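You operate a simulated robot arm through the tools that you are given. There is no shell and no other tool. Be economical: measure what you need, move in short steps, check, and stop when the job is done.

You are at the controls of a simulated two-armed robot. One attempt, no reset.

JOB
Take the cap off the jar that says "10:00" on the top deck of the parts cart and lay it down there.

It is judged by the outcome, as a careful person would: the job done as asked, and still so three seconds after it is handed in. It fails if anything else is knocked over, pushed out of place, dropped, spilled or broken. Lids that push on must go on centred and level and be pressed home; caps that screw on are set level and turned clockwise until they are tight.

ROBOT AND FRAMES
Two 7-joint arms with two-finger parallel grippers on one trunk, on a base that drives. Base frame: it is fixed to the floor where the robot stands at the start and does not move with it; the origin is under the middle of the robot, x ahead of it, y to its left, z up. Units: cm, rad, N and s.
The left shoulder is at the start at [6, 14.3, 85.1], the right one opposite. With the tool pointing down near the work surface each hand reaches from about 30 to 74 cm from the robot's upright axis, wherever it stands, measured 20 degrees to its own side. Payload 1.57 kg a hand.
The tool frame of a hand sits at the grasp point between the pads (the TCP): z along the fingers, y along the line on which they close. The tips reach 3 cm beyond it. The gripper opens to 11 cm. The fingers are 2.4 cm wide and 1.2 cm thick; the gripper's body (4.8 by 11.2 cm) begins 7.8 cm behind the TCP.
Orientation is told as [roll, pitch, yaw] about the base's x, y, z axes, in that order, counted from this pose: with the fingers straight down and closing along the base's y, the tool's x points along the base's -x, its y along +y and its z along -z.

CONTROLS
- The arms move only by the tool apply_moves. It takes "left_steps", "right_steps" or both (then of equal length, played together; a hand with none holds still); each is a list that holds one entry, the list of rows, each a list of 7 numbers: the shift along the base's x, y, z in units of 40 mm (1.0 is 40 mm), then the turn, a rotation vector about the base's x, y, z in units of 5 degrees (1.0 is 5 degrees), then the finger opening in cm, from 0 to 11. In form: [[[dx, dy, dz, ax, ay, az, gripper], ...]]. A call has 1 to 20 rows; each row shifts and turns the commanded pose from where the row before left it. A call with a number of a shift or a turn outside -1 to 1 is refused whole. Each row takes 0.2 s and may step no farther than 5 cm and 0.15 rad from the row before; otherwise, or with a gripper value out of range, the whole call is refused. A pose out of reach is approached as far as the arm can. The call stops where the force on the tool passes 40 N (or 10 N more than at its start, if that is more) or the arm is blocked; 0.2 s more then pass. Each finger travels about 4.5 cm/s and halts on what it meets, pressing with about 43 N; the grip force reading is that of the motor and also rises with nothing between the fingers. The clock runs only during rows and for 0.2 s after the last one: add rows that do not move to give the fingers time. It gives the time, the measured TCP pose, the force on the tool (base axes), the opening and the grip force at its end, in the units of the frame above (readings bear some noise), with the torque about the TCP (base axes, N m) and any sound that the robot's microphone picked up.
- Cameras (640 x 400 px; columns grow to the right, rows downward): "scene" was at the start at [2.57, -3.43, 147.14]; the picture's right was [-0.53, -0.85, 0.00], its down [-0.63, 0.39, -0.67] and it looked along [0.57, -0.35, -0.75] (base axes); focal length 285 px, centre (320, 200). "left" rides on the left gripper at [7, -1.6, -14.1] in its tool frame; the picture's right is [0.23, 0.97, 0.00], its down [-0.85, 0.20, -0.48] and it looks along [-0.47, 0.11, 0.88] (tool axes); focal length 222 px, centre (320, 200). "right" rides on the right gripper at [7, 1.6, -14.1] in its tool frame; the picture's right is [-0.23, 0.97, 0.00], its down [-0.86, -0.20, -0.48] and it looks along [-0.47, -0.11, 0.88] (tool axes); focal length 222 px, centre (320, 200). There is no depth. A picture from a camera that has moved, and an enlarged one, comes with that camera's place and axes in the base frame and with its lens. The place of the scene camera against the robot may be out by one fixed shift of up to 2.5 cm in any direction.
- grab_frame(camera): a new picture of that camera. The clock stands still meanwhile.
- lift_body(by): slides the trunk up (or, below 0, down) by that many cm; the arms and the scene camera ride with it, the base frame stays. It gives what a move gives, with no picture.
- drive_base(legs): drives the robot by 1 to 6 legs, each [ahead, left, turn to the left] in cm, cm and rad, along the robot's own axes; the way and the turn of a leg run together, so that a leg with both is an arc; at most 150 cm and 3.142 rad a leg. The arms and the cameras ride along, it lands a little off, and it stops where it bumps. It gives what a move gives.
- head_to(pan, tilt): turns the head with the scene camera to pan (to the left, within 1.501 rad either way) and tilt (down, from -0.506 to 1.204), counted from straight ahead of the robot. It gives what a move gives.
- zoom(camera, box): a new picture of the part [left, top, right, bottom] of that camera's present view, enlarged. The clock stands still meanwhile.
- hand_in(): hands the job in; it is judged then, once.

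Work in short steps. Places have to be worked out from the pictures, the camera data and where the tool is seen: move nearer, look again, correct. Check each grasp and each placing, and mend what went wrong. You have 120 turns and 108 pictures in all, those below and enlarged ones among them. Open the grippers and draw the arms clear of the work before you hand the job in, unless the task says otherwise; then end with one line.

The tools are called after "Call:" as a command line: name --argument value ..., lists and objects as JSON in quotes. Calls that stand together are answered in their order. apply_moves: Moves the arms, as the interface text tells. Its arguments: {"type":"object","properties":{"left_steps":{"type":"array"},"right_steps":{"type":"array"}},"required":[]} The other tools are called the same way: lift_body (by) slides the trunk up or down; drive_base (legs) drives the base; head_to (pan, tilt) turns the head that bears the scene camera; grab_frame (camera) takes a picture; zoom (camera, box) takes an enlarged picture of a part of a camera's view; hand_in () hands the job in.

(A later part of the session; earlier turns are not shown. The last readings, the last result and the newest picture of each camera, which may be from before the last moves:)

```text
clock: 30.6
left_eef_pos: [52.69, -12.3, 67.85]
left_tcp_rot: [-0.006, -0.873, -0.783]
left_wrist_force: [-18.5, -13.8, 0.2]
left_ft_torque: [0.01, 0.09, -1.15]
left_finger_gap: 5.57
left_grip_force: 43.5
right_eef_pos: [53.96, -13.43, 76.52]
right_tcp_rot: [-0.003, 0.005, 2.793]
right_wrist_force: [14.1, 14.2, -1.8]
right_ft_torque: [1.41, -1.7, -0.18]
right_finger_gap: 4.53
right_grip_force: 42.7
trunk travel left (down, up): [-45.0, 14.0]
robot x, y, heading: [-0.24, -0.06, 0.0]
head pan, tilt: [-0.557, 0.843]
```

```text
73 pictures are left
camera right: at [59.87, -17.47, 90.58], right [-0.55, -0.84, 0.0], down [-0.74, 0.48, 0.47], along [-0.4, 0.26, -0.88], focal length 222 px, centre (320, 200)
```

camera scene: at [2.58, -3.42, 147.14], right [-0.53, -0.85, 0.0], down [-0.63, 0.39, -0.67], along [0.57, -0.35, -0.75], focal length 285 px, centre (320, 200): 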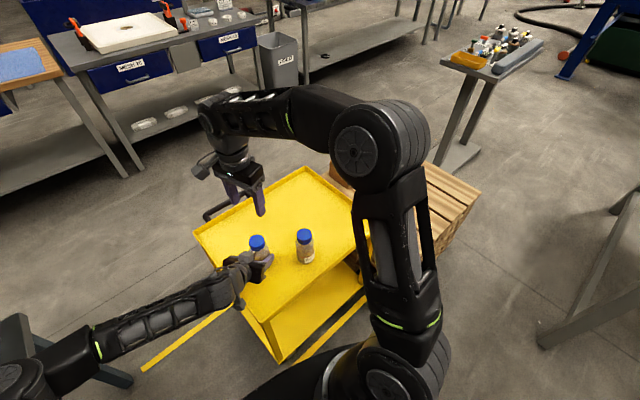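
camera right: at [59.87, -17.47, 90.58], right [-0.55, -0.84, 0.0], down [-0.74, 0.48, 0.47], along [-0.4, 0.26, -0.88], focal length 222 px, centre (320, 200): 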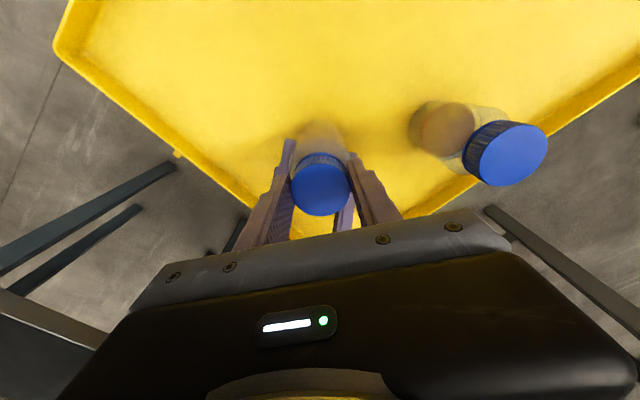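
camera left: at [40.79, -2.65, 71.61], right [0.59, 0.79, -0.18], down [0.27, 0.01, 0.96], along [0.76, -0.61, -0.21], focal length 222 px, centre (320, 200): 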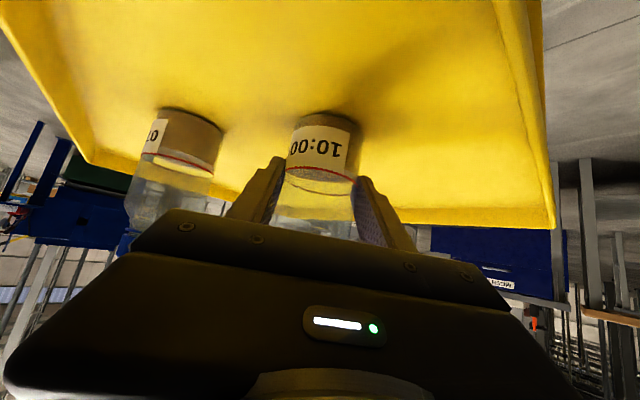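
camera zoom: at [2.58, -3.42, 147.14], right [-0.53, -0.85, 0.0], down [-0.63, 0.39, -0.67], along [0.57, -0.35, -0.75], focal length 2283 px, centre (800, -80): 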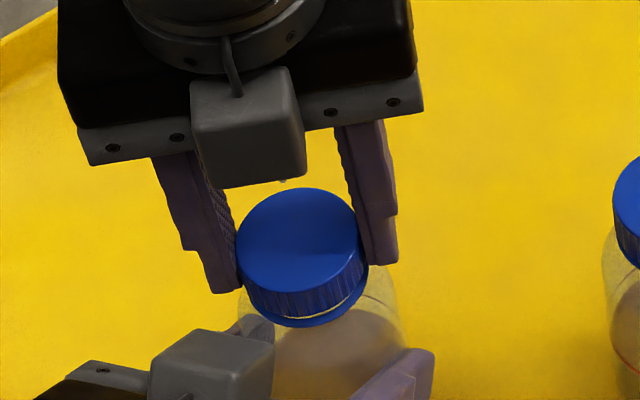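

The jar slipped a few mm toward the left fingertips under the side load. I release the cap, raise the right hand and start winding it back.

Call:
apply_moves --right_steps '[[[0, 0, 0, 0, 0, 0, 6.8], [0, 0, 0, 0, 0, 0, 6.8], [0, 0, 0, 0, 0, 0, 6.8], [0, 0, 0.5, 0, 0, 0, 6.8], [0, 0, 0.5, 0, 0, 0, 6.8], [0, 0, 0.5, 0, 0, 0, 6.8], [0, 0, 0, 0, 0, -1, 6.8], [0, 0, 0, 0, 0, -1, 6.8], [0, 0, 0, 0, 0, -1, 6.8], [0, 0, 0, 0, 0, -1, 6.8], [0, 0, 0, 0, 0, -1, 6.8], [0, 0, 0, 0, 0, -1, 6.8], [0, 0, 0, 0, 0, -1, 6.8], [0, 0, 0, 0, 0, -1, 6.8], [0, 0, 0, 0, 0, -1, 6.8], [0, 0, 0, 0, 0, -1, 6.8], [0, 0, 0, 0, 0, -1, 6.8], [0, 0, 0, 0, 0, -1, 6.8]]]'

Call:
apply_moves --right_steps '[[[0, 0, 0, 0, 0, -1, 6.8], [0, 0, 0, 0, 0, -1, 6.8], [0, 0, 0, 0, 0, -1, 6.8], [0, 0, 0, 0, 0, -1, 6.8], [0, 0, 0, 0, 0, -1, 6.8], [0, 0, 0, 0, 0, -1, 6.8], [0, 0, 0, 0, 0, -1, 6.8], [0, 0, 0, 0, 0, -1, 6.8], [0, 0, 0, 0, 0, -1, 6.8], [0, 0, 0, 0, 0, -1, 6.8], [0, 0, 0, 0, 0, -1, 6.8], [0, 0, 0, 0, 0, -1, 6.8], [0, 0, 0, 0, 0, -1, 6.8], [0, 0, 0, 0, 0, -1, 6.8], [0, 0, 0, 0, 0, -1, 6.8], [0, 0, 0, 0, 0, -1, 6.8]]]'

Call:
apply_moves --right_steps '[[[0, 0, 0, 0, 0, -1, 6.8], [0, 0, 0, 0, 0, -1, 6.8], [0, 0, 0, 0, 0, -1, 6.8], [0, 0, 0, 0, 0, -1, 6.8], [0, 0, 0, 0, 0, -1, 6.8], [0, 0, 0, 0, 0, -1, 6.8], [0, 0, 0, 0, 0, -1, 6.8], [0, 0, 0, 0, 0, -1, 6.8], [0, 0, 0, 0, 0, -1, 6.8], [0, 0, 0, 0, 0, -1, 6.8], [0, 0, 0, 0, 0, -1, 6.8], [0, 0, 0, 0, 0, -1, 6.8], [0, 0, 0, 0, 0, -1, 6.8], [0, 0, 0, 0, 0, -1, 6.8], [0, 0, 0, 0, 0, -1, 6.8], [0, 0, 0, 0, 0, -1, 6.8], [0, 0, 0, 0, 0, 0, 6.8]]]'

Call:
grab_frame --camera "right"

Call:
grab_frame --camera "left"

```text
clock: 34.4
left_eef_pos: [52.91, -12.2, 67.91]
left_tcp_rot: [0.0, -0.873, -0.787]
left_wrist_force: [0.0, 0.9, 0.5]
left_ft_torque: [0.02, -0.02, -0.01]
left_finger_gap: 5.5
left_grip_force: 43.3
right_eef_pos: [53.73, -13.39, 82.36]
right_tcp_rot: [-0.002, 0.0, 1.744]
right_wrist_force: [0.2, 0.0, 0.5]
right_ft_torque: [-0.01, -0.02, 0.0]
right_finger_gap: 6.8
right_grip_force: 0.0
trunk travel left (down, up): [-45.0, 14.0]
robot x, y, heading: [-0.09, 0.25, 0.001]
head pan, tilt: [-0.557, 0.843]
```

```text
clock: 37.8
left_eef_pos: [52.82, -12.18, 67.89]
left_tcp_rot: [0.001, -0.874, -0.785]
left_wrist_force: [0.3, -0.1, 0.1]
left_ft_torque: [0.03, -0.01, 0.0]
left_finger_gap: 5.5
left_grip_force: 42.7
right_eef_pos: [53.81, -13.5, 82.36]
right_tcp_rot: [0.0, -0.001, 0.346]
right_wrist_force: [0.2, 0.3, 0.7]
right_ft_torque: [0.0, 0.01, 0.0]
right_finger_gap: 6.82
right_grip_force: 0.1
trunk travel left (down, up): [-45.0, 14.0]
robot x, y, heading: [0.01, 0.02, -0.002]
head pan, tilt: [-0.557, 0.843]
```

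```text
clock: 41.4
left_eef_pos: [52.78, -12.2, 67.85]
left_tcp_rot: [0.0, -0.873, -0.784]
left_wrist_force: [0.1, 0.1, 0.6]
left_ft_torque: [0.03, 0.04, 0.02]
left_finger_gap: 5.5
left_grip_force: 42.4
right_eef_pos: [53.56, -13.48, 82.34]
right_tcp_rot: [0.001, 0.0, -1.049]
right_wrist_force: [0.8, 0.1, -0.3]
right_ft_torque: [-0.02, 0.01, 0.0]
right_finger_gap: 6.8
right_grip_force: 0.2
trunk travel left (down, up): [-45.0, 14.0]
robot x, y, heading: [-0.13, 0.08, -0.006]
head pan, tilt: [-0.557, 0.843]
```

```text
72 pictures are left
camera right: at [51.57, -6.63, 96.48], right [0.96, 0.29, 0.0], down [0.25, -0.84, 0.48], along [0.14, -0.46, -0.88], focal length 222 px, centre (320, 200)
```

right: 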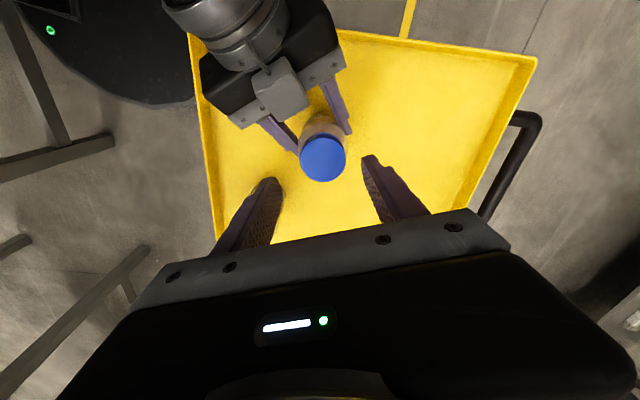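

```text
71 pictures are left
camera left: at [40.88, -2.63, 71.61], right [0.59, 0.79, -0.17], down [0.27, 0.01, 0.96], along [0.76, -0.61, -0.21], focal length 222 px, centre (320, 200)
```

left: 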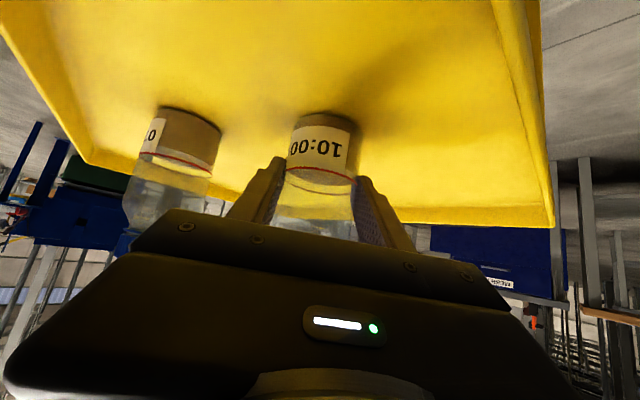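

The jar stands near (53.9, -13.15). With the right hand clear, I re-seat the left grip: open a little, advance about 0.9 cm and close again.

Call:
apply_moves --left_steps '[[[0, 0, 0, 0, 0, 0, 6.2], [0, 0, 0, 0, 0, 0, 7], [0, 0, 0, 0, 0, 0, 8], [0, 0, 0, 0, 0, 0, 8], [0.09, -0.075, -0.03, 0, 0, 0, 8], [0.09, -0.075, -0.03, 0, 0, 0, 8], [0, 0, 0, 0, 0, 0, 8]]]'

Call:
grab_frame --camera "left"

Call:
zoom --camera "right" --box '[240, 80, 400, 200]'

```text
clock: 43.0
left_eef_pos: [53.49, -12.93, 67.48]
left_tcp_rot: [-0.001, -0.874, -0.784]
left_wrist_force: [0.0, 0.0, 0.8]
left_ft_torque: [0.0, -0.02, 0.03]
left_finger_gap: 7.99
left_grip_force: 0.1
right_eef_pos: [53.61, -13.48, 82.35]
right_tcp_rot: [0.0, -0.001, -1.046]
right_wrist_force: [-0.8, 0.0, 1.1]
right_ft_torque: [0.01, 0.0, 0.01]
right_finger_gap: 6.8
right_grip_force: 0.1
trunk travel left (down, up): [-45.0, 14.0]
robot x, y, heading: [0.1, 0.09, -0.001]
head pan, tilt: [-0.557, 0.843]
```

```text
70 pictures are left
camera left: at [41.55, -3.21, 71.28], right [0.59, 0.79, -0.17], down [0.27, 0.01, 0.96], along [0.76, -0.61, -0.21], focal length 222 px, centre (320, 200)
```

left: 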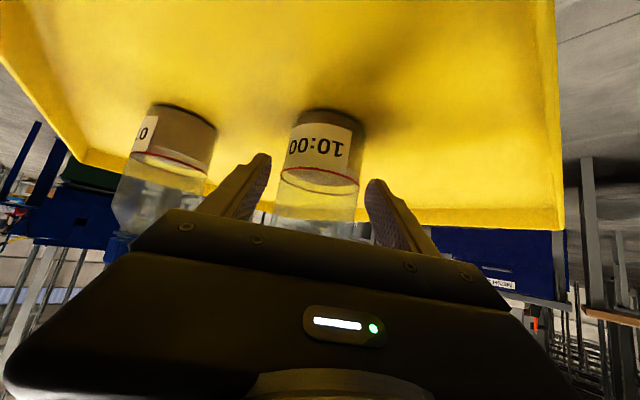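

```text
3.33 times, centred on (320, 140) of right
camera zoom: at [51.55, -6.63, 96.5], right [0.96, 0.29, 0.0], down [0.25, -0.84, 0.48], along [0.14, -0.46, -0.88], focal length 740 px, centre (320, 400)
```

zoom: 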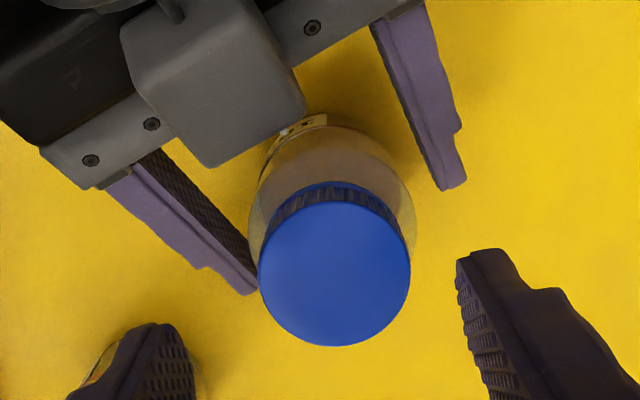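

The jar stands well between the left fingers. I close again.

Call:
apply_moves --left_steps '[[[0.015, 0.015, 0, 0, 0, 0, 7], [0, 0, 0, 0, 0, 0, 6], [0, 0, 0, 0, 0, 0, 5], [0, 0, 0, 0, 0, 0, 4], [0, 0, 0, 0, 0, 0, 4]]]'

Call:
grab_frame --camera "left"

Call:
zoom --camera "right" --box '[240, 80, 400, 200]'

```text
clock: 44.2
left_eef_pos: [53.53, -12.68, 67.56]
left_tcp_rot: [-0.001, -0.872, -0.785]
left_wrist_force: [-0.3, -0.8, 0.4]
left_ft_torque: [-0.05, 0.04, -0.02]
left_finger_gap: 5.51
left_grip_force: 37.3
right_eef_pos: [53.56, -13.56, 82.4]
right_tcp_rot: [-0.001, 0.0, -1.047]
right_wrist_force: [-0.2, 0.6, 0.7]
right_ft_torque: [0.01, -0.02, 0.01]
right_finger_gap: 6.81
right_grip_force: 0.2
trunk travel left (down, up): [-45.0, 14.0]
robot x, y, heading: [0.28, 0.07, 0.001]
head pan, tilt: [-0.557, 0.843]
```

```text
68 pictures are left
camera left: at [41.61, -3.14, 71.34], right [0.59, 0.79, -0.17], down [0.27, 0.01, 0.96], along [0.76, -0.61, -0.21], focal length 222 px, centre (320, 200)
```

left: 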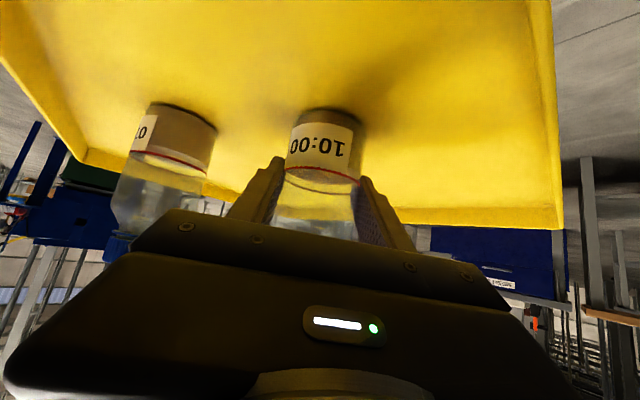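

```text
3.33 times, centred on (320, 140) of right
camera zoom: at [51.55, -6.64, 96.5], right [0.96, 0.29, 0.0], down [0.25, -0.84, 0.48], along [0.14, -0.46, -0.88], focal length 740 px, centre (320, 400)
```

zoom: 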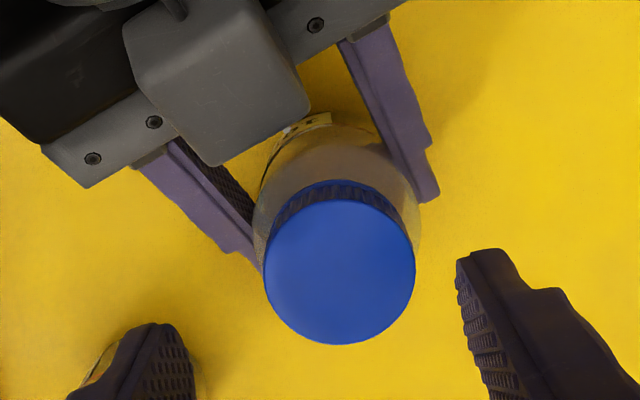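

The left grip is firm. The cap is at (54.2, -13.25), so I shift the right hand by +0.5, +0.25, descend to z 76.4 and grip the cap.

Call:
apply_moves --right_steps '[[[0.06, 0.03, 0, 0, 0, 0, 6.8], [0.06, 0.03, 0, 0, 0, 0, 6.8], [0, 0, -0.372, 0, 0, 0, 6.8], [0, 0, -0.372, 0, 0, 0, 6.8], [0, 0, -0.372, 0, 0, 0, 6.8], [0, 0, -0.372, 0, 0, 0, 6.8], [0, 0, 0, 0, 0, 0, 6], [0, 0, 0, 0, 0, 0, 5], [0, 0, 0, 0, 0, 0, 4], [0, 0, 0, 0, 0, 0, 4], [0, 0, 0, 0, 0, 0, 4]]]'

Call:
zoom --camera "scene" --box '[220, 210, 300, 260]'

```text
clock: 46.6
left_eef_pos: [53.67, -12.68, 67.52]
left_tcp_rot: [0.0, -0.874, -0.785]
left_wrist_force: [4.1, 0.8, 2.5]
left_ft_torque: [-0.2, 0.34, 0.03]
left_finger_gap: 5.54
left_grip_force: 43.3
right_eef_pos: [54.26, -13.17, 76.3]
right_tcp_rot: [-0.001, 0.0, -1.047]
right_wrist_force: [-5.1, -1.5, 0.6]
right_ft_torque: [-0.04, 0.08, -0.02]
right_finger_gap: 4.54
right_grip_force: 37.6
trunk travel left (down, up): [-45.0, 14.0]
robot x, y, heading: [-0.11, -0.14, 0.001]
head pan, tilt: [-0.557, 0.843]
```

```text
8.00 times, centred on (260, 235) of scene
camera zoom: at [2.55, -3.42, 147.14], right [-0.53, -0.85, 0.0], down [-0.63, 0.39, -0.67], along [0.57, -0.35, -0.75], focal length 2283 px, centre (800, -80)
```

zoom: 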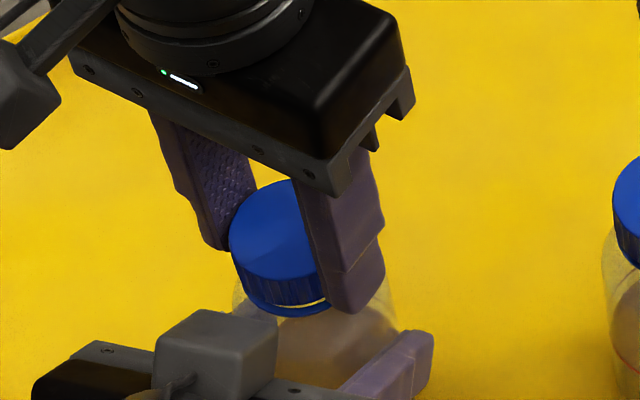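

Side load is only 5 N this time. I turn counterclockwise another 60° with a slight rise.

Call:
apply_moves --right_steps '[[[-0.025, -0.008, 0, 0, 0, 0, 4], [0, 0, 0.002, 0, 0, 1, 4], [0, 0, 0.002, 0, 0, 1, 4], [0, 0, 0.002, 0, 0, 1, 4], [0, 0, 0.002, 0, 0, 1, 4], [0, 0, 0.002, 0, 0, 1, 4], [0, 0, 0.002, 0, 0, 1, 4], [0, 0, 0.002, 0, 0, 1, 4], [0, 0, 0.002, 0, 0, 1, 4], [0, 0, 0.002, 0, 0, 1, 4], [0, 0, 0.002, 0, 0, 1, 4], [0, 0, 0.002, 0, 0, 1, 4], [0, 0, 0.002, 0, 0, 1, 4], [0, 0, 0, 0, 0, 0, 4]]]'

Call:
zoom --camera "scene" --box '[220, 210, 300, 260]'

```text
clock: 49.6
left_eef_pos: [53.63, -12.65, 67.52]
left_tcp_rot: [0.002, -0.872, -0.786]
left_wrist_force: [3.3, 3.5, 3.7]
left_ft_torque: [-0.29, 0.12, 0.1]
left_finger_gap: 5.5
left_grip_force: 42.8
right_eef_pos: [54.26, -13.3, 76.53]
right_tcp_rot: [0.001, -0.001, 0.001]
right_wrist_force: [-1.2, -3.0, -0.1]
right_ft_torque: [-0.09, 0.05, -0.03]
right_finger_gap: 4.46
right_grip_force: 43.3
trunk travel left (down, up): [-45.0, 14.0]
robot x, y, heading: [0.15, 0.03, -0.004]
head pan, tilt: [-0.557, 0.843]
```

```text
8.00 times, centred on (260, 235) of scene
camera zoom: at [2.55, -3.41, 147.14], right [-0.53, -0.85, 0.0], down [-0.63, 0.39, -0.67], along [0.57, -0.35, -0.75], focal length 2283 px, centre (800, -80)
```

zoom: 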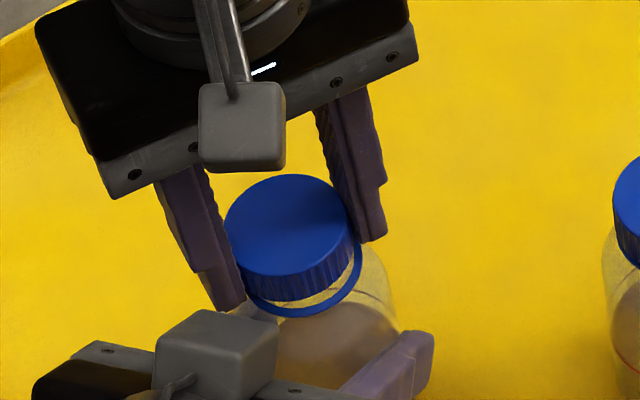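

The cap has risen visibly and the forces are low. I continue 60° more.

Call:
apply_moves --right_steps '[[[0, 0, 0.003, 0, 0, 1, 4], [0, 0, 0.003, 0, 0, 1, 4], [0, 0, 0.003, 0, 0, 1, 4], [0, 0, 0.003, 0, 0, 1, 4], [0, 0, 0.003, 0, 0, 1, 4], [0, 0, 0.003, 0, 0, 1, 4], [0, 0, 0.003, 0, 0, 1, 4], [0, 0, 0.003, 0, 0, 1, 4], [0, 0, 0.003, 0, 0, 1, 4], [0, 0, 0.003, 0, 0, 1, 4], [0, 0, 0.003, 0, 0, 1, 4], [0, 0, 0.003, 0, 0, 1, 4], [0, 0, 0, 0, 0, 0, 4]]]'

Call:
zoom --camera "scene" --box '[220, 210, 300, 260]'

```text
clock: 52.4
left_eef_pos: [53.6, -12.72, 67.58]
left_tcp_rot: [0.001, -0.874, -0.787]
left_wrist_force: [1.5, 17.5, 7.0]
left_ft_torque: [-0.93, -0.2, 0.28]
left_finger_gap: 5.52
left_grip_force: 42.4
right_eef_pos: [54.1, -13.35, 76.77]
right_tcp_rot: [-0.001, 0.001, 1.048]
right_wrist_force: [0.1, -15.4, -1.9]
right_ft_torque: [-0.32, 0.02, -0.17]
right_finger_gap: 4.47
right_grip_force: 43.2
trunk travel left (down, up): [-45.0, 14.0]
robot x, y, heading: [-0.25, -0.07, 0.007]
head pan, tilt: [-0.557, 0.843]
```

```text
8.00 times, centred on (260, 235) of scene
camera zoom: at [2.55, -3.4, 147.15], right [-0.53, -0.85, 0.0], down [-0.63, 0.39, -0.67], along [0.57, -0.35, -0.75], focal length 2283 px, centre (800, -80)
```

zoom: 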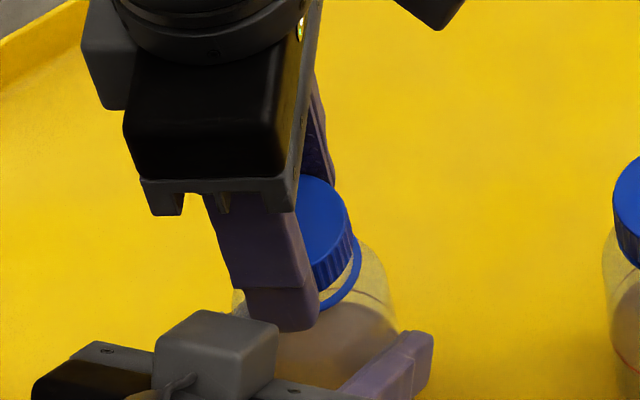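

I relieve the side load (-y 0.3 cm) and go on turning.

Call:
apply_moves --right_steps '[[[0, -0.07, 0.002, 0, 0, 0, 4], [0, 0, 0.003, 0, 0, 1, 4], [0, 0, 0.003, 0, 0, 1, 4], [0, 0, 0.003, 0, 0, 1, 4], [0, 0, 0.003, 0, 0, 1, 4], [0, 0, 0.003, 0, 0, 1, 4], [0, 0, 0.003, 0, 0, 1, 4], [0, 0, 0.003, 0, 0, 1, 4], [0, 0, 0.003, 0, 0, 1, 4], [0, 0, 0.003, 0, 0, 1, 4], [0, 0, 0.003, 0, 0, 1, 4], [0, 0, 0.003, 0, 0, 1, 4], [0, 0, 0.003, 0, 0, 1, 4], [0, 0, 0, 0, 0, 0, 4]]]'

Call:
zoom --camera "scene" --box '[220, 210, 300, 260]'

```text
clock: 55.4
left_eef_pos: [53.45, -12.79, 67.64]
left_tcp_rot: [-0.003, -0.872, -0.784]
left_wrist_force: [-5.4, 0.3, 2.5]
left_ft_torque: [-0.16, -0.31, -0.04]
left_finger_gap: 5.49
left_grip_force: 43.0
right_eef_pos: [54.11, -13.52, 76.76]
right_tcp_rot: [-0.002, 0.0, 2.097]
right_wrist_force: [5.1, -1.8, 1.1]
right_ft_torque: [-0.09, -0.14, -0.04]
right_finger_gap: 4.43
right_grip_force: 42.7
trunk travel left (down, up): [-45.0, 14.0]
robot x, y, heading: [0.14, 0.28, -0.002]
head pan, tilt: [-0.557, 0.843]
```

```text
8.00 times, centred on (260, 235) of scene
camera zoom: at [2.54, -3.43, 147.14], right [-0.53, -0.85, 0.0], down [-0.63, 0.39, -0.67], along [0.57, -0.35, -0.75], focal length 2283 px, centre (800, -80)
```

zoom: 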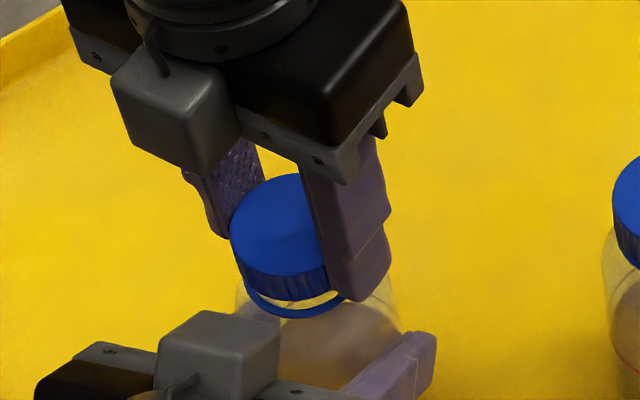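

The forces are low after about 400°. I try a gentle 0.4 cm lift to see whether the cap is free.

Call:
apply_moves --right_steps '[[[0, 0, 0.05, 0, 0, 0, 4], [0, 0, 0.05, 0, 0, 0, 4], [0, 0, 0, 0, 0, 0, 4]]]'

Call:
zoom --camera "scene" --box '[220, 210, 300, 260]'

```text
clock: 56.2
left_eef_pos: [53.58, -12.81, 67.55]
left_tcp_rot: [0.001, -0.872, -0.787]
left_wrist_force: [-2.1, -2.5, 1.6]
left_ft_torque: [0.27, -0.23, -0.03]
left_finger_gap: 5.51
left_grip_force: 42.8
right_eef_pos: [54.03, -13.5, 77.18]
right_tcp_rot: [-0.002, -0.002, 2.094]
right_wrist_force: [2.5, 2.7, -1.3]
right_ft_torque: [0.06, -0.05, -0.02]
right_finger_gap: 4.46
right_grip_force: 7.0
trunk travel left (down, up): [-45.0, 14.0]
robot x, y, heading: [0.05, -0.37, 0.001]
head pan, tilt: [-0.557, 0.843]
```

```text
8.00 times, centred on (260, 235) of scene
camera zoom: at [2.57, -3.42, 147.14], right [-0.53, -0.85, 0.0], down [-0.63, 0.39, -0.67], along [0.57, -0.35, -0.75], focal length 2283 px, centre (800, -80)
```

zoom: 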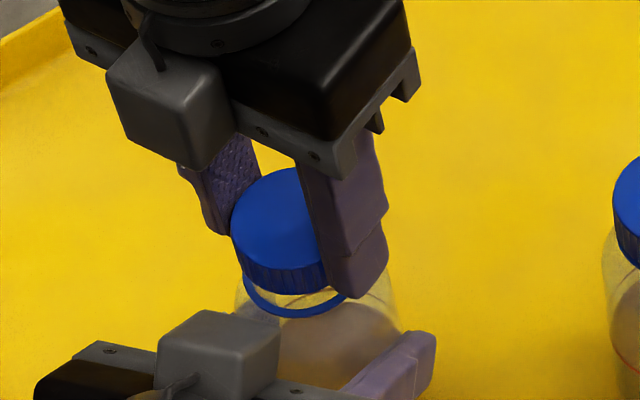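

The cap rose freely with only about 3 N. I lift on, slowly.

Call:
apply_moves --right_steps '[[[0, 0, 0, 0, 0, 0, 3], [0, 0, 0.15, 0, 0, 0, 3], [0, 0, 0.15, 0, 0, 0, 3], [0, 0, 0.15, 0, 0, 0, 3], [0, 0, 0.25, 0, 0, 0, 3], [0, 0, 0.25, 0, 0, 0, 3], [0, 0, 0.25, 0, 0, 0, 3], [0, 0, 0, 0, 0, 0, 3]]]'

Call:
zoom --camera "scene" --box '[200, 190, 300, 260]'

Call:
grab_frame --camera "right"

```text
clock: 58.0
left_eef_pos: [53.51, -12.73, 67.52]
left_tcp_rot: [-0.001, -0.872, -0.785]
left_wrist_force: [1.0, 1.0, 3.1]
left_ft_torque: [0.14, 0.0, -0.03]
left_finger_gap: 5.46
left_grip_force: 43.0
right_eef_pos: [54.09, -13.28, 82.16]
right_tcp_rot: [0.001, 0.001, 2.096]
right_wrist_force: [-0.2, -0.2, 0.2]
right_ft_torque: [0.03, 0.02, 0.01]
right_finger_gap: 4.34
right_grip_force: 43.1
trunk travel left (down, up): [-45.0, 14.0]
robot x, y, heading: [0.27, -0.18, 0.001]
head pan, tilt: [-0.557, 0.843]
```

```text
5.71 times, centred on (250, 225) of scene
camera zoom: at [2.56, -3.41, 147.14], right [-0.53, -0.85, 0.0], down [-0.63, 0.39, -0.67], along [0.57, -0.35, -0.75], focal length 1631 px, centre (720, 57)
```

zoom: 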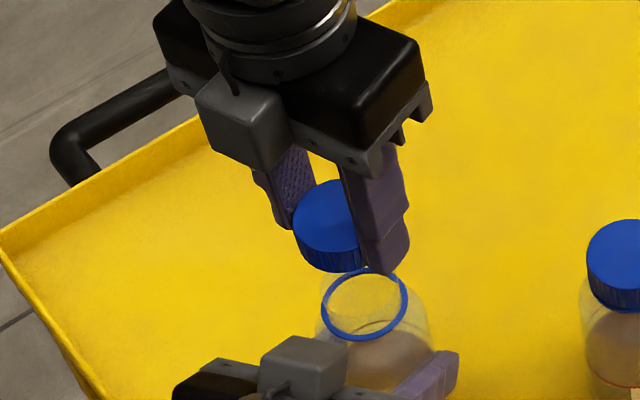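

```text
60 pictures are left
camera right: at [56.08, -20.21, 96.21], right [-0.96, -0.29, 0.0], down [-0.25, 0.84, 0.48], along [-0.14, 0.46, -0.88], focal length 222 px, centre (320, 200)
```

right: 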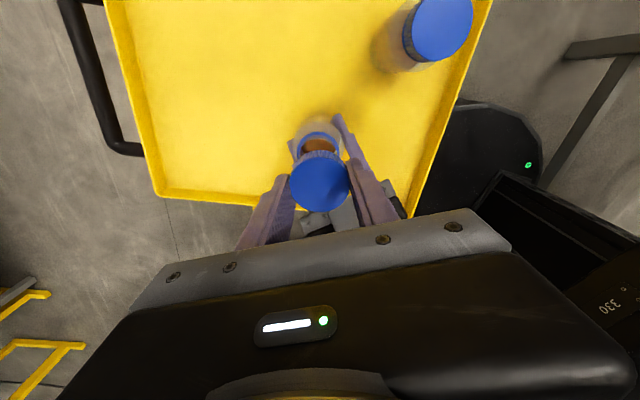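

The cap is off and the jar stays upright in the left hand. I carry the cap over to a clear spot near (66, -17) and descend partway.

Call:
apply_moves --right_steps '[[[0, 0, 0.4, 0, 0, 0, 3], [0.5, -0.155, 0, 0, 0, 0, 3], [0.5, -0.155, 0, 0, 0, 0, 3], [0.5, -0.155, 0, 0, 0, 0, 3], [0.5, -0.155, 0, 0, 0, 0, 3], [0.5, -0.155, 0, 0, 0, 0, 3], [0.5, -0.155, 0, 0, 0, 0, 3], [0, 0, -0.6, 0, 0, 0, 3], [0, 0, -0.6, 0, 0, 0, 3], [0, 0, -0.6, 0, 0, 0, 3], [0, 0, -0.6, 0, 0, 0, 3], [0, 0, -0.6, 0, 0, 0, 3], [0, 0, 0, 0, 0, 0, 3]]]'

Call:
grab_frame --camera "right"

Call:
zoom --camera "scene" --box '[190, 160, 350, 260]'

```text
clock: 60.8
left_eef_pos: [53.49, -12.73, 67.65]
left_tcp_rot: [-0.001, -0.873, -0.785]
left_wrist_force: [-0.5, 0.7, 2.0]
left_ft_torque: [0.05, 0.04, 0.02]
left_finger_gap: 5.49
left_grip_force: 42.7
right_eef_pos: [66.24, -17.66, 71.45]
right_tcp_rot: [0.0, 0.0, 2.095]
right_wrist_force: [-0.3, -0.3, 0.1]
right_ft_torque: [0.02, 0.01, -0.01]
right_finger_gap: 4.34
right_grip_force: 43.0
trunk travel left (down, up): [-45.0, 14.0]
robot x, y, heading: [-0.41, -0.12, 0.007]
head pan, tilt: [-0.557, 0.843]
```

```text
59 pictures are left
camera right: at [68.29, -24.47, 85.62], right [-0.96, -0.29, 0.0], down [-0.25, 0.84, 0.48], along [-0.14, 0.46, -0.88], focal length 222 px, centre (320, 200)
```

right: 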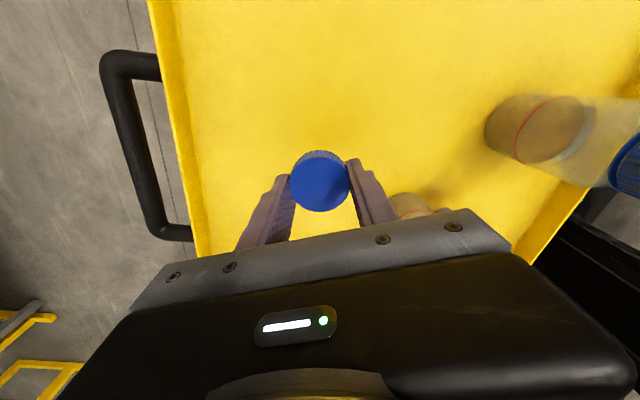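

```text
4.00 times, centred on (270, 210) of scene
camera zoom: at [2.56, -3.42, 147.14], right [-0.53, -0.85, 0.0], down [-0.63, 0.39, -0.67], along [0.57, -0.35, -0.75], focal length 1142 px, centre (520, 160)
```

zoom: 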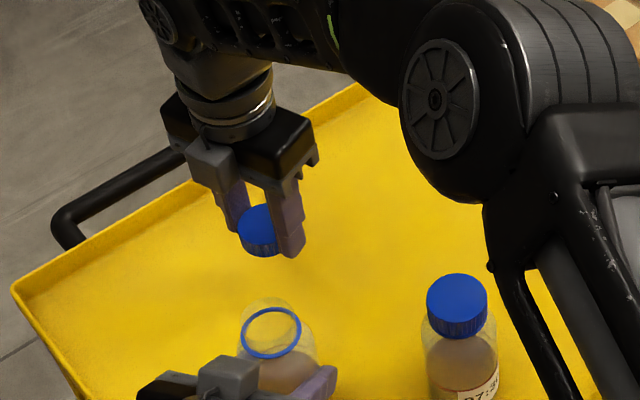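

The spot is clear. I descend to just above the deck.

Call:
apply_moves --right_steps '[[[0, 0, -0.4, 0, 0, 0, 3], [0, 0, -0.4, 0, 0, 0, 3], [0, 0, -0.3, 0, 0, 0, 3], [0, 0, -0.15, 0, 0, 0, 3], [0, 0, -0.05, 0, 0, 0, 3], [0, 0, 0, 0, 0, 0, 3]]]'

Call:
zoom --camera "scene" --box '[220, 190, 300, 240]'

```text
clock: 62.2
left_eef_pos: [53.55, -12.67, 67.61]
left_tcp_rot: [0.001, -0.873, -0.786]
left_wrist_force: [0.0, 0.1, 2.1]
left_ft_torque: [0.12, 0.04, -0.01]
left_finger_gap: 5.5
left_grip_force: 42.7
right_eef_pos: [66.21, -17.34, 66.34]
right_tcp_rot: [-0.001, -0.001, 2.093]
right_wrist_force: [-1.1, -0.2, -0.7]
right_ft_torque: [-0.01, -0.01, -0.01]
right_finger_gap: 4.33
right_grip_force: 42.8
trunk travel left (down, up): [-45.0, 14.0]
robot x, y, heading: [-0.07, -0.15, 0.0]
head pan, tilt: [-0.557, 0.843]
```

```text
8.00 times, centred on (260, 215) of scene
camera zoom: at [2.56, -3.41, 147.14], right [-0.53, -0.85, 0.0], down [-0.63, 0.39, -0.67], along [0.57, -0.35, -0.75], focal length 2283 px, centre (800, 80)
```

zoom: 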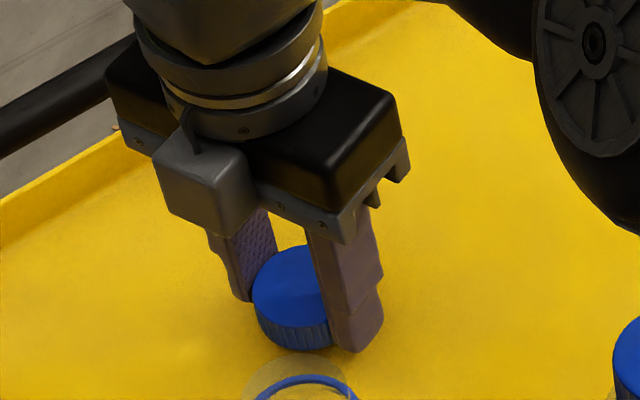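

The cap is still clear of the deck by about 1 cm. I lower it in 1 mm steps, watching the force.

Call:
apply_moves --right_steps '[[[0, 0, -0.04, 0, 0, 0, 3], [0, 0, -0.04, 0, 0, 0, 3], [0, 0, -0.03, 0, 0, 0, 3], [0, 0, -0.03, 0, 0, 0, 3], [0, 0, 0, 0, 0, 0, 3]]]'

Call:
apply_moves --right_steps '[[[0, 0, -0.025, 0, 0, 0, 3], [0, 0, -0.025, 0, 0, 0, 3], [0, 0, 0, 0, 0, 0, 3]]]'

```text
clock: 63.4
left_eef_pos: [53.6, -12.78, 67.59]
left_tcp_rot: [0.0, -0.872, -0.786]
left_wrist_force: [0.2, 1.0, 1.6]
left_ft_torque: [0.07, 0.05, -0.03]
left_finger_gap: 5.5
left_grip_force: 42.6
right_eef_pos: [65.98, -17.15, 65.87]
right_tcp_rot: [0.0, -0.002, 2.095]
right_wrist_force: [0.4, 0.5, -0.4]
right_ft_torque: [0.01, -0.04, 0.03]
right_finger_gap: 4.32
right_grip_force: 42.9
trunk travel left (down, up): [-45.0, 14.0]
robot x, y, heading: [0.21, -0.17, 0.0]
head pan, tilt: [-0.557, 0.843]
```

```text
clock: 64.2
left_eef_pos: [53.62, -12.64, 67.58]
left_tcp_rot: [0.0, -0.874, -0.785]
left_wrist_force: [-0.3, 0.4, 2.7]
left_ft_torque: [0.11, -0.02, -0.02]
left_finger_gap: 5.48
left_grip_force: 43.2
right_eef_pos: [66.02, -17.08, 65.64]
right_tcp_rot: [0.001, 0.001, 2.096]
right_wrist_force: [0.2, 0.6, 0.0]
right_ft_torque: [0.0, 0.0, -0.01]
right_finger_gap: 4.34
right_grip_force: 43.7
trunk travel left (down, up): [-45.0, 14.0]
robot x, y, heading: [0.21, -0.3, -0.002]
head pan, tilt: [-0.557, 0.843]
```

No contact yet at z 65.6, so I continue.

Call:
apply_moves --right_steps '[[[0, 0, -0.025, 0, 0, 0, 3], [0, 0, -0.025, 0, 0, 0, 3], [0, 0, -0.025, 0, 0, 0, 3], [0, 0, 0, 0, 0, 0, 3]]]'

Call:
zoom --camera "scene" --box '[220, 190, 300, 240]'

```text
clock: 65.2
left_eef_pos: [53.71, -12.71, 67.63]
left_tcp_rot: [-0.001, -0.873, -0.785]
left_wrist_force: [0.9, 1.0, 2.3]
left_ft_torque: [0.05, -0.01, 0.01]
left_finger_gap: 5.48
left_grip_force: 42.8
right_eef_pos: [66.13, -17.2, 65.21]
right_tcp_rot: [0.001, -0.001, 2.093]
right_wrist_force: [-0.6, 0.2, 0.1]
right_ft_torque: [0.02, 0.01, 0.0]
right_finger_gap: 4.35
right_grip_force: 42.8
trunk travel left (down, up): [-45.0, 14.0]
robot x, y, heading: [0.27, -0.08, 0.004]
head pan, tilt: [-0.557, 0.843]
```

```text
8.00 times, centred on (260, 215) of scene
camera zoom: at [2.57, -3.42, 147.14], right [-0.53, -0.85, 0.0], down [-0.63, 0.39, -0.67], along [0.57, -0.35, -0.75], focal length 2283 px, centre (800, 80)
```

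zoom: 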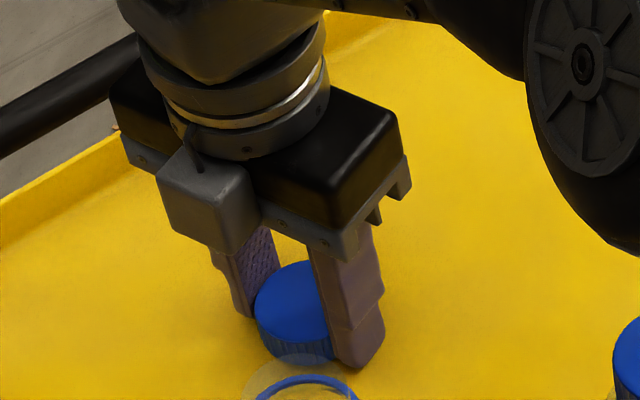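

Still no contact, but very close. Lower a bit more.

Call:
apply_moves --right_steps '[[[0, 0, -0.025, 0, 0, 0, 3], [0, 0, -0.025, 0, 0, 0, 3], [0, 0, 0, 0, 0, 0, 3]]]'

Call:
apply_moves --right_steps '[[[0, 0, -0.025, 0, 0, 0, 3], [0, 0, 0, 0, 0, 0, 3]]]'

Call:
zoom --camera "left" --box '[240, 60, 480, 210]'

```text
clock: 66.0
left_eef_pos: [53.58, -12.71, 67.55]
left_tcp_rot: [0.0, -0.873, -0.786]
left_wrist_force: [-0.2, 0.7, 1.2]
left_ft_torque: [0.08, 0.0, -0.01]
left_finger_gap: 5.46
left_grip_force: 42.7
right_eef_pos: [66.14, -17.2, 65.32]
right_tcp_rot: [0.0, 0.001, 2.094]
right_wrist_force: [-0.1, -0.2, -0.1]
right_ft_torque: [0.0, -0.04, -0.02]
right_finger_gap: 4.36
right_grip_force: 43.0
trunk travel left (down, up): [-45.0, 14.0]
robot x, y, heading: [-0.02, -0.19, 0.002]
head pan, tilt: [-0.557, 0.843]
```

```text
clock: 66.6
left_eef_pos: [53.52, -12.85, 67.59]
left_tcp_rot: [0.001, -0.874, -0.787]
left_wrist_force: [-0.2, 0.3, 1.9]
left_ft_torque: [0.07, 0.02, 0.01]
left_finger_gap: 5.5
left_grip_force: 43.2
right_eef_pos: [66.26, -17.22, 65.01]
right_tcp_rot: [0.001, 0.001, 2.094]
right_wrist_force: [0.2, -0.7, -0.2]
right_ft_torque: [0.0, 0.01, 0.0]
right_finger_gap: 4.33
right_grip_force: 43.4
trunk travel left (down, up): [-45.0, 14.0]
robot x, y, heading: [0.06, 0.02, 0.004]
head pan, tilt: [-0.557, 0.843]
```

```text
2.67 times, centred on (360, 135) of left
camera zoom: at [41.61, -3.13, 71.34], right [0.59, 0.79, -0.17], down [0.27, 0.01, 0.96], along [0.76, -0.61, -0.21], focal length 592 px, centre (213, 373)
```

zoom: 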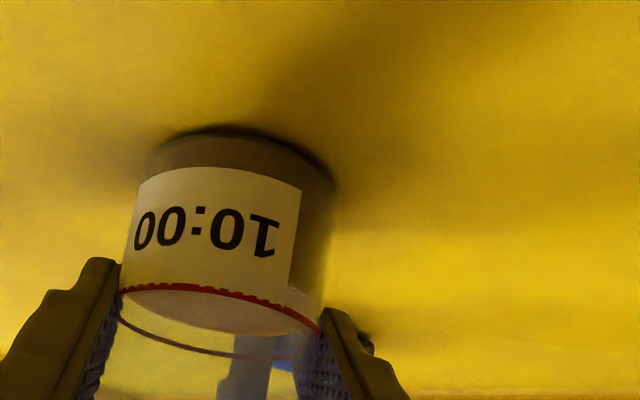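

Still no contact at about z 65.0; I go on in 1 mm steps.

Call:
apply_moves --right_steps '[[[0, 0, -0.025, 0, 0, 0, 3], [0, 0, -0.025, 0, 0, 0, 3], [0, 0, 0, 0, 0, 0, 3]]]'

Call:
apply_moves --right_steps '[[[0, 0, -0.025, 0, 0, 0, 3], [0, 0, -0.025, 0, 0, 0, 3], [0, 0, 0, 0, 0, 0, 3]]]'

Call:
zoom --camera "scene" --box '[220, 190, 300, 240]'

```text
clock: 67.4
left_eef_pos: [53.43, -12.79, 67.72]
left_tcp_rot: [0.001, -0.871, -0.786]
left_wrist_force: [-0.6, -0.1, 0.5]
left_ft_torque: [0.0, 0.02, -0.01]
left_finger_gap: 5.51
left_grip_force: 42.9
right_eef_pos: [66.18, -17.29, 64.98]
right_tcp_rot: [-0.002, 0.0, 2.094]
right_wrist_force: [-3.8, 0.5, 14.7]
right_ft_torque: [-0.11, 0.54, -0.09]
right_finger_gap: 4.36
right_grip_force: 43.2
trunk travel left (down, up): [-45.0, 14.0]
robot x, y, heading: [-0.07, 0.33, -0.002]
head pan, tilt: [-0.557, 0.843]
```

```text
clock: 68.2
left_eef_pos: [53.42, -12.74, 67.71]
left_tcp_rot: [0.003, -0.875, -0.786]
left_wrist_force: [0.3, -0.3, -0.4]
left_ft_torque: [0.01, -0.01, 0.04]
left_finger_gap: 5.51
left_grip_force: 43.4
right_eef_pos: [66.13, -17.25, 64.85]
right_tcp_rot: [-0.003, 0.005, 2.093]
right_wrist_force: [-6.6, -3.4, 35.5]
right_ft_torque: [-0.25, 1.18, 0.21]
right_finger_gap: 4.35
right_grip_force: 42.8
trunk travel left (down, up): [-45.0, 14.0]
robot x, y, heading: [-0.24, -0.14, 0.003]
head pan, tilt: [-0.557, 0.843]
```

```text
8.00 times, centred on (260, 215) of scene
camera zoom: at [2.18, -3.36, 147.18], right [-0.53, -0.85, 0.0], down [-0.63, 0.39, -0.67], along [0.57, -0.35, -0.74], focal length 2283 px, centre (800, 80)
```

zoom: 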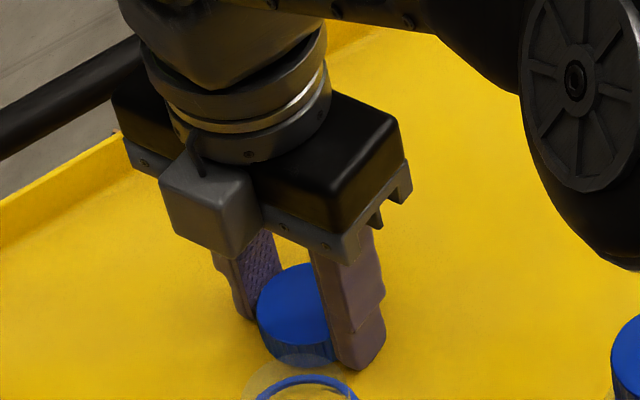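

Contact is made, so the cap or the tips are on the deck (35 N). I back up 1.5 mm to unload and open gently. Opening is slow, to about 6.5 cm.

Call:
apply_moves --right_steps '[[[0, 0, 0.025, 0, 0, 0, 3], [0, 0, 0.012, 0, 0, 0, 3], [0, 0, 0, 0, 0, 0, 4.6], [0, 0, 0, 0, 0, 0, 5], [0, 0, 0, 0, 0, 0, 5.6], [0, 0, 0, 0, 0, 0, 6.5], [0, 0, 0, 0, 0, 0, 6.5]]]'

Call:
zoom --camera "scene" --box '[220, 190, 300, 240]'

```text
clock: 69.8
left_eef_pos: [53.52, -12.6, 67.55]
left_tcp_rot: [0.001, -0.875, -0.786]
left_wrist_force: [-0.2, 0.4, -0.8]
left_ft_torque: [0.01, 0.06, 0.03]
left_finger_gap: 5.52
left_grip_force: 42.9
right_eef_pos: [66.36, -17.32, 65.07]
right_tcp_rot: [-0.005, 0.002, 2.094]
right_wrist_force: [16.7, 5.4, 24.3]
right_ft_torque: [-0.01, 0.32, -0.02]
right_finger_gap: 5.02
right_grip_force: 0.0
trunk travel left (down, up): [-45.0, 14.0]
robot x, y, heading: [0.15, -0.17, -0.0]
head pan, tilt: [-0.557, 0.843]
```

```text
8.00 times, centred on (260, 215) of scene
camera zoom: at [2.51, -3.31, 147.15], right [-0.53, -0.85, 0.0], down [-0.63, 0.39, -0.67], along [0.57, -0.35, -0.75], focal length 2283 px, centre (800, 80)
```

zoom: 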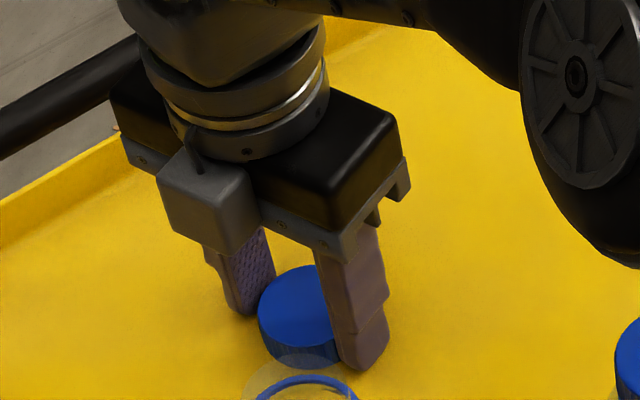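

The tips are dragging on the deck (stopped at 5.0 cm). I rise a few mm, then open further and clear upwards.

Call:
apply_moves --right_steps '[[[0, 0, 0.04, 0, 0, 0, 5.1], [0, 0, 0.06, 0, 0, 0, 5.6], [0, 0, 0, 0, 0, 0, 6.5], [0, 0, 0, 0, 0, 0, 6.5], [0, 0, 0, 0, 0, 0, 6.5]]]'

Call:
zoom --camera "scene" --box '[220, 190, 300, 240]'

Call:
grab_frame --camera "right"

```text
clock: 71.0
left_eef_pos: [53.63, -12.7, 67.67]
left_tcp_rot: [-0.002, -0.873, -0.784]
left_wrist_force: [-0.3, 0.3, 0.3]
left_ft_torque: [-0.02, 0.02, 0.0]
left_finger_gap: 5.51
left_grip_force: 42.9
right_eef_pos: [66.28, -17.24, 65.06]
right_tcp_rot: [-0.002, 0.002, 2.097]
right_wrist_force: [0.2, -1.9, 4.0]
right_ft_torque: [-0.16, 0.11, -0.01]
right_finger_gap: 6.6
right_grip_force: 1.0
trunk travel left (down, up): [-45.0, 14.0]
robot x, y, heading: [0.19, 0.29, -0.0]
head pan, tilt: [-0.557, 0.843]
```

```text
8.00 times, centred on (260, 215) of scene
camera zoom: at [2.61, -3.37, 147.12], right [-0.53, -0.85, 0.0], down [-0.63, 0.39, -0.67], along [0.57, -0.35, -0.75], focal length 2283 px, centre (800, 80)
```

zoom: 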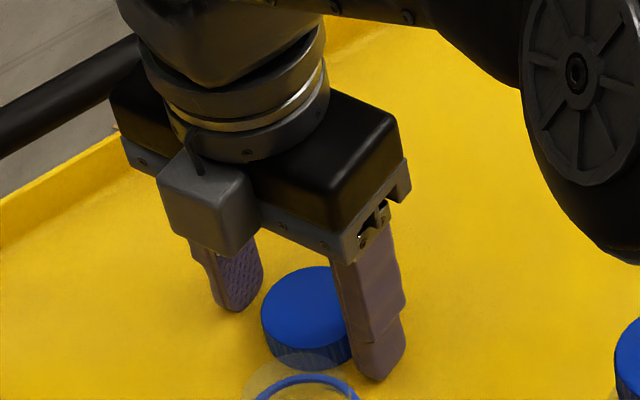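

```text
51 pictures are left
camera right: at [68.28, -24.02, 79.12], right [-0.96, -0.29, 0.0], down [-0.26, 0.84, 0.48], along [-0.14, 0.46, -0.88], focal length 222 px, centre (320, 200)
```

right: 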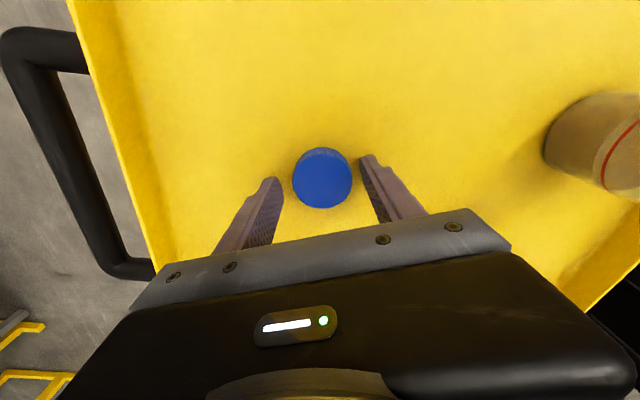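

The cap lies flat on the deck, free of the fingers. I raise the right hand straight up and draw it off to the right, staying high.

Call:
apply_moves --right_steps '[[[0, 0, 0.5, 0, 0, 0, 6.5], [0, 0, 0.9, 0, 0, 0, 6.5], [0, 0, 0.9, 0, 0, 0, 6.5], [0, 0, 0.9, 0, 0, 0, 6.5], [0, 0, 0.9, 0, 0, 0, 6.5], [0, 0, 0.9, 0, 0, 0, 6.5], [0, 0, 0.9, 0, 0, 0, 6.5], [-0.5, -0.8, 0, 0, 0, 0, 6.5], [-0.5, -0.8, 0, 0, 0, 0, 6.5], [-0.5, -0.8, 0, 0, 0, 0, 6.5], [-0.5, -0.8, 0, 0, 0, 0, 6.5], [-0.5, -0.8, 0, 0, 0, 0, 6.5], [-0.5, -0.8, 0, 0, 0, 0, 6.5], [-0.3, -0.8, 0, 0, 0, 0, 6.5], [0, 0, 0, 0, 0, 0, 6.5]]]'

Call:
grab_frame --camera "scene"

Call:
grab_frame --camera "left"

```text
clock: 74.2
left_eef_pos: [53.69, -12.79, 67.56]
left_tcp_rot: [0.0, -0.873, -0.787]
left_wrist_force: [0.9, 0.8, 2.0]
left_ft_torque: [0.05, 0.09, -0.01]
left_finger_gap: 5.5
left_grip_force: 43.4
right_eef_pos: [52.91, -39.71, 88.78]
right_tcp_rot: [0.0, 0.0, 2.095]
right_wrist_force: [-0.1, -0.2, -0.9]
right_ft_torque: [-0.01, -0.01, -0.01]
right_finger_gap: 6.49
right_grip_force: 0.0
trunk travel left (down, up): [-45.0, 14.0]
robot x, y, heading: [-0.23, 0.14, 0.004]
head pan, tilt: [-0.557, 0.843]
```

```text
50 pictures are left
camera scene: at [2.56, -3.43, 147.14], right [-0.53, -0.85, 0.0], down [-0.63, 0.39, -0.67], along [0.57, -0.35, -0.75], focal length 285 px, centre (320, 200)
```

scene: 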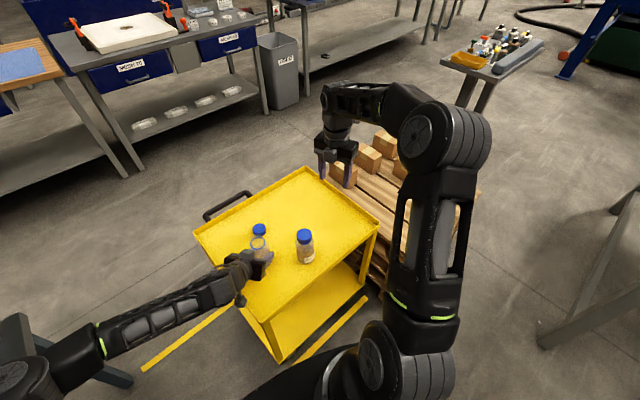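

```text
49 pictures are left
camera left: at [41.61, -3.12, 71.34], right [0.59, 0.79, -0.17], down [0.27, 0.01, 0.96], along [0.76, -0.61, -0.21], focal length 222 px, centre (320, 200)
```

left: 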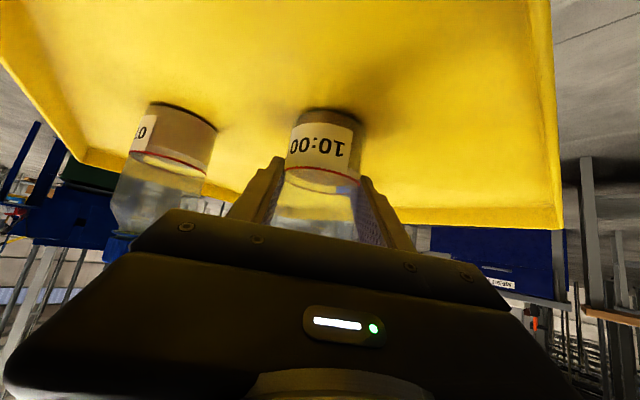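

The right hand is clear. I open the left fingers slowly and back out along the approach line.

Call:
apply_moves --left_steps '[[[0, 0, 0, 0, 0, 0, 5.7], [0, 0, 0, 0, 0, 0, 6.2], [0, 0, 0, 0, 0, 0, 7.2], [0, 0, 0, 0, 0, 0, 9], [0, 0, 0, 0, 0, 0, 10.5], [0, 0, 0, 0, 0, 0, 10.5]]]'

Call:
grab_frame --camera "left"

```text
clock: 75.6
left_eef_pos: [53.64, -12.74, 67.52]
left_tcp_rot: [-0.001, -0.873, -0.785]
left_wrist_force: [0.2, 0.3, -1.1]
left_ft_torque: [-0.01, -0.01, 0.01]
left_finger_gap: 10.51
left_grip_force: 0.0
right_eef_pos: [53.14, -39.83, 88.8]
right_tcp_rot: [-0.001, -0.001, 2.094]
right_wrist_force: [-0.1, 0.1, -0.2]
right_ft_torque: [0.0, 0.0, 0.0]
right_finger_gap: 6.51
right_grip_force: 0.0
trunk travel left (down, up): [-45.0, 14.0]
robot x, y, heading: [0.14, 0.08, -0.005]
head pan, tilt: [-0.557, 0.843]
```

```text
48 pictures are left
camera left: at [41.61, -3.13, 71.33], right [0.59, 0.79, -0.17], down [0.27, 0.01, 0.96], along [0.76, -0.61, -0.21], focal length 222 px, centre (320, 200)
```

left: 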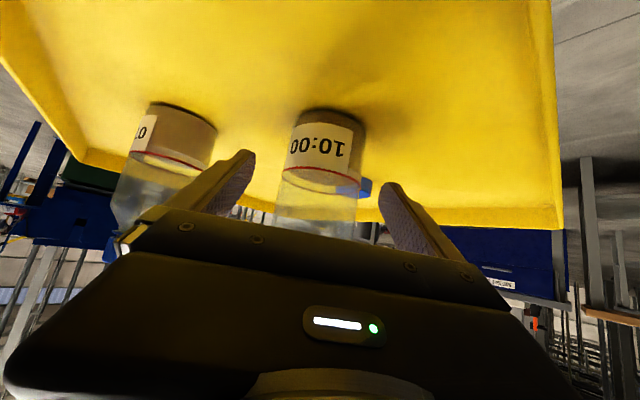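

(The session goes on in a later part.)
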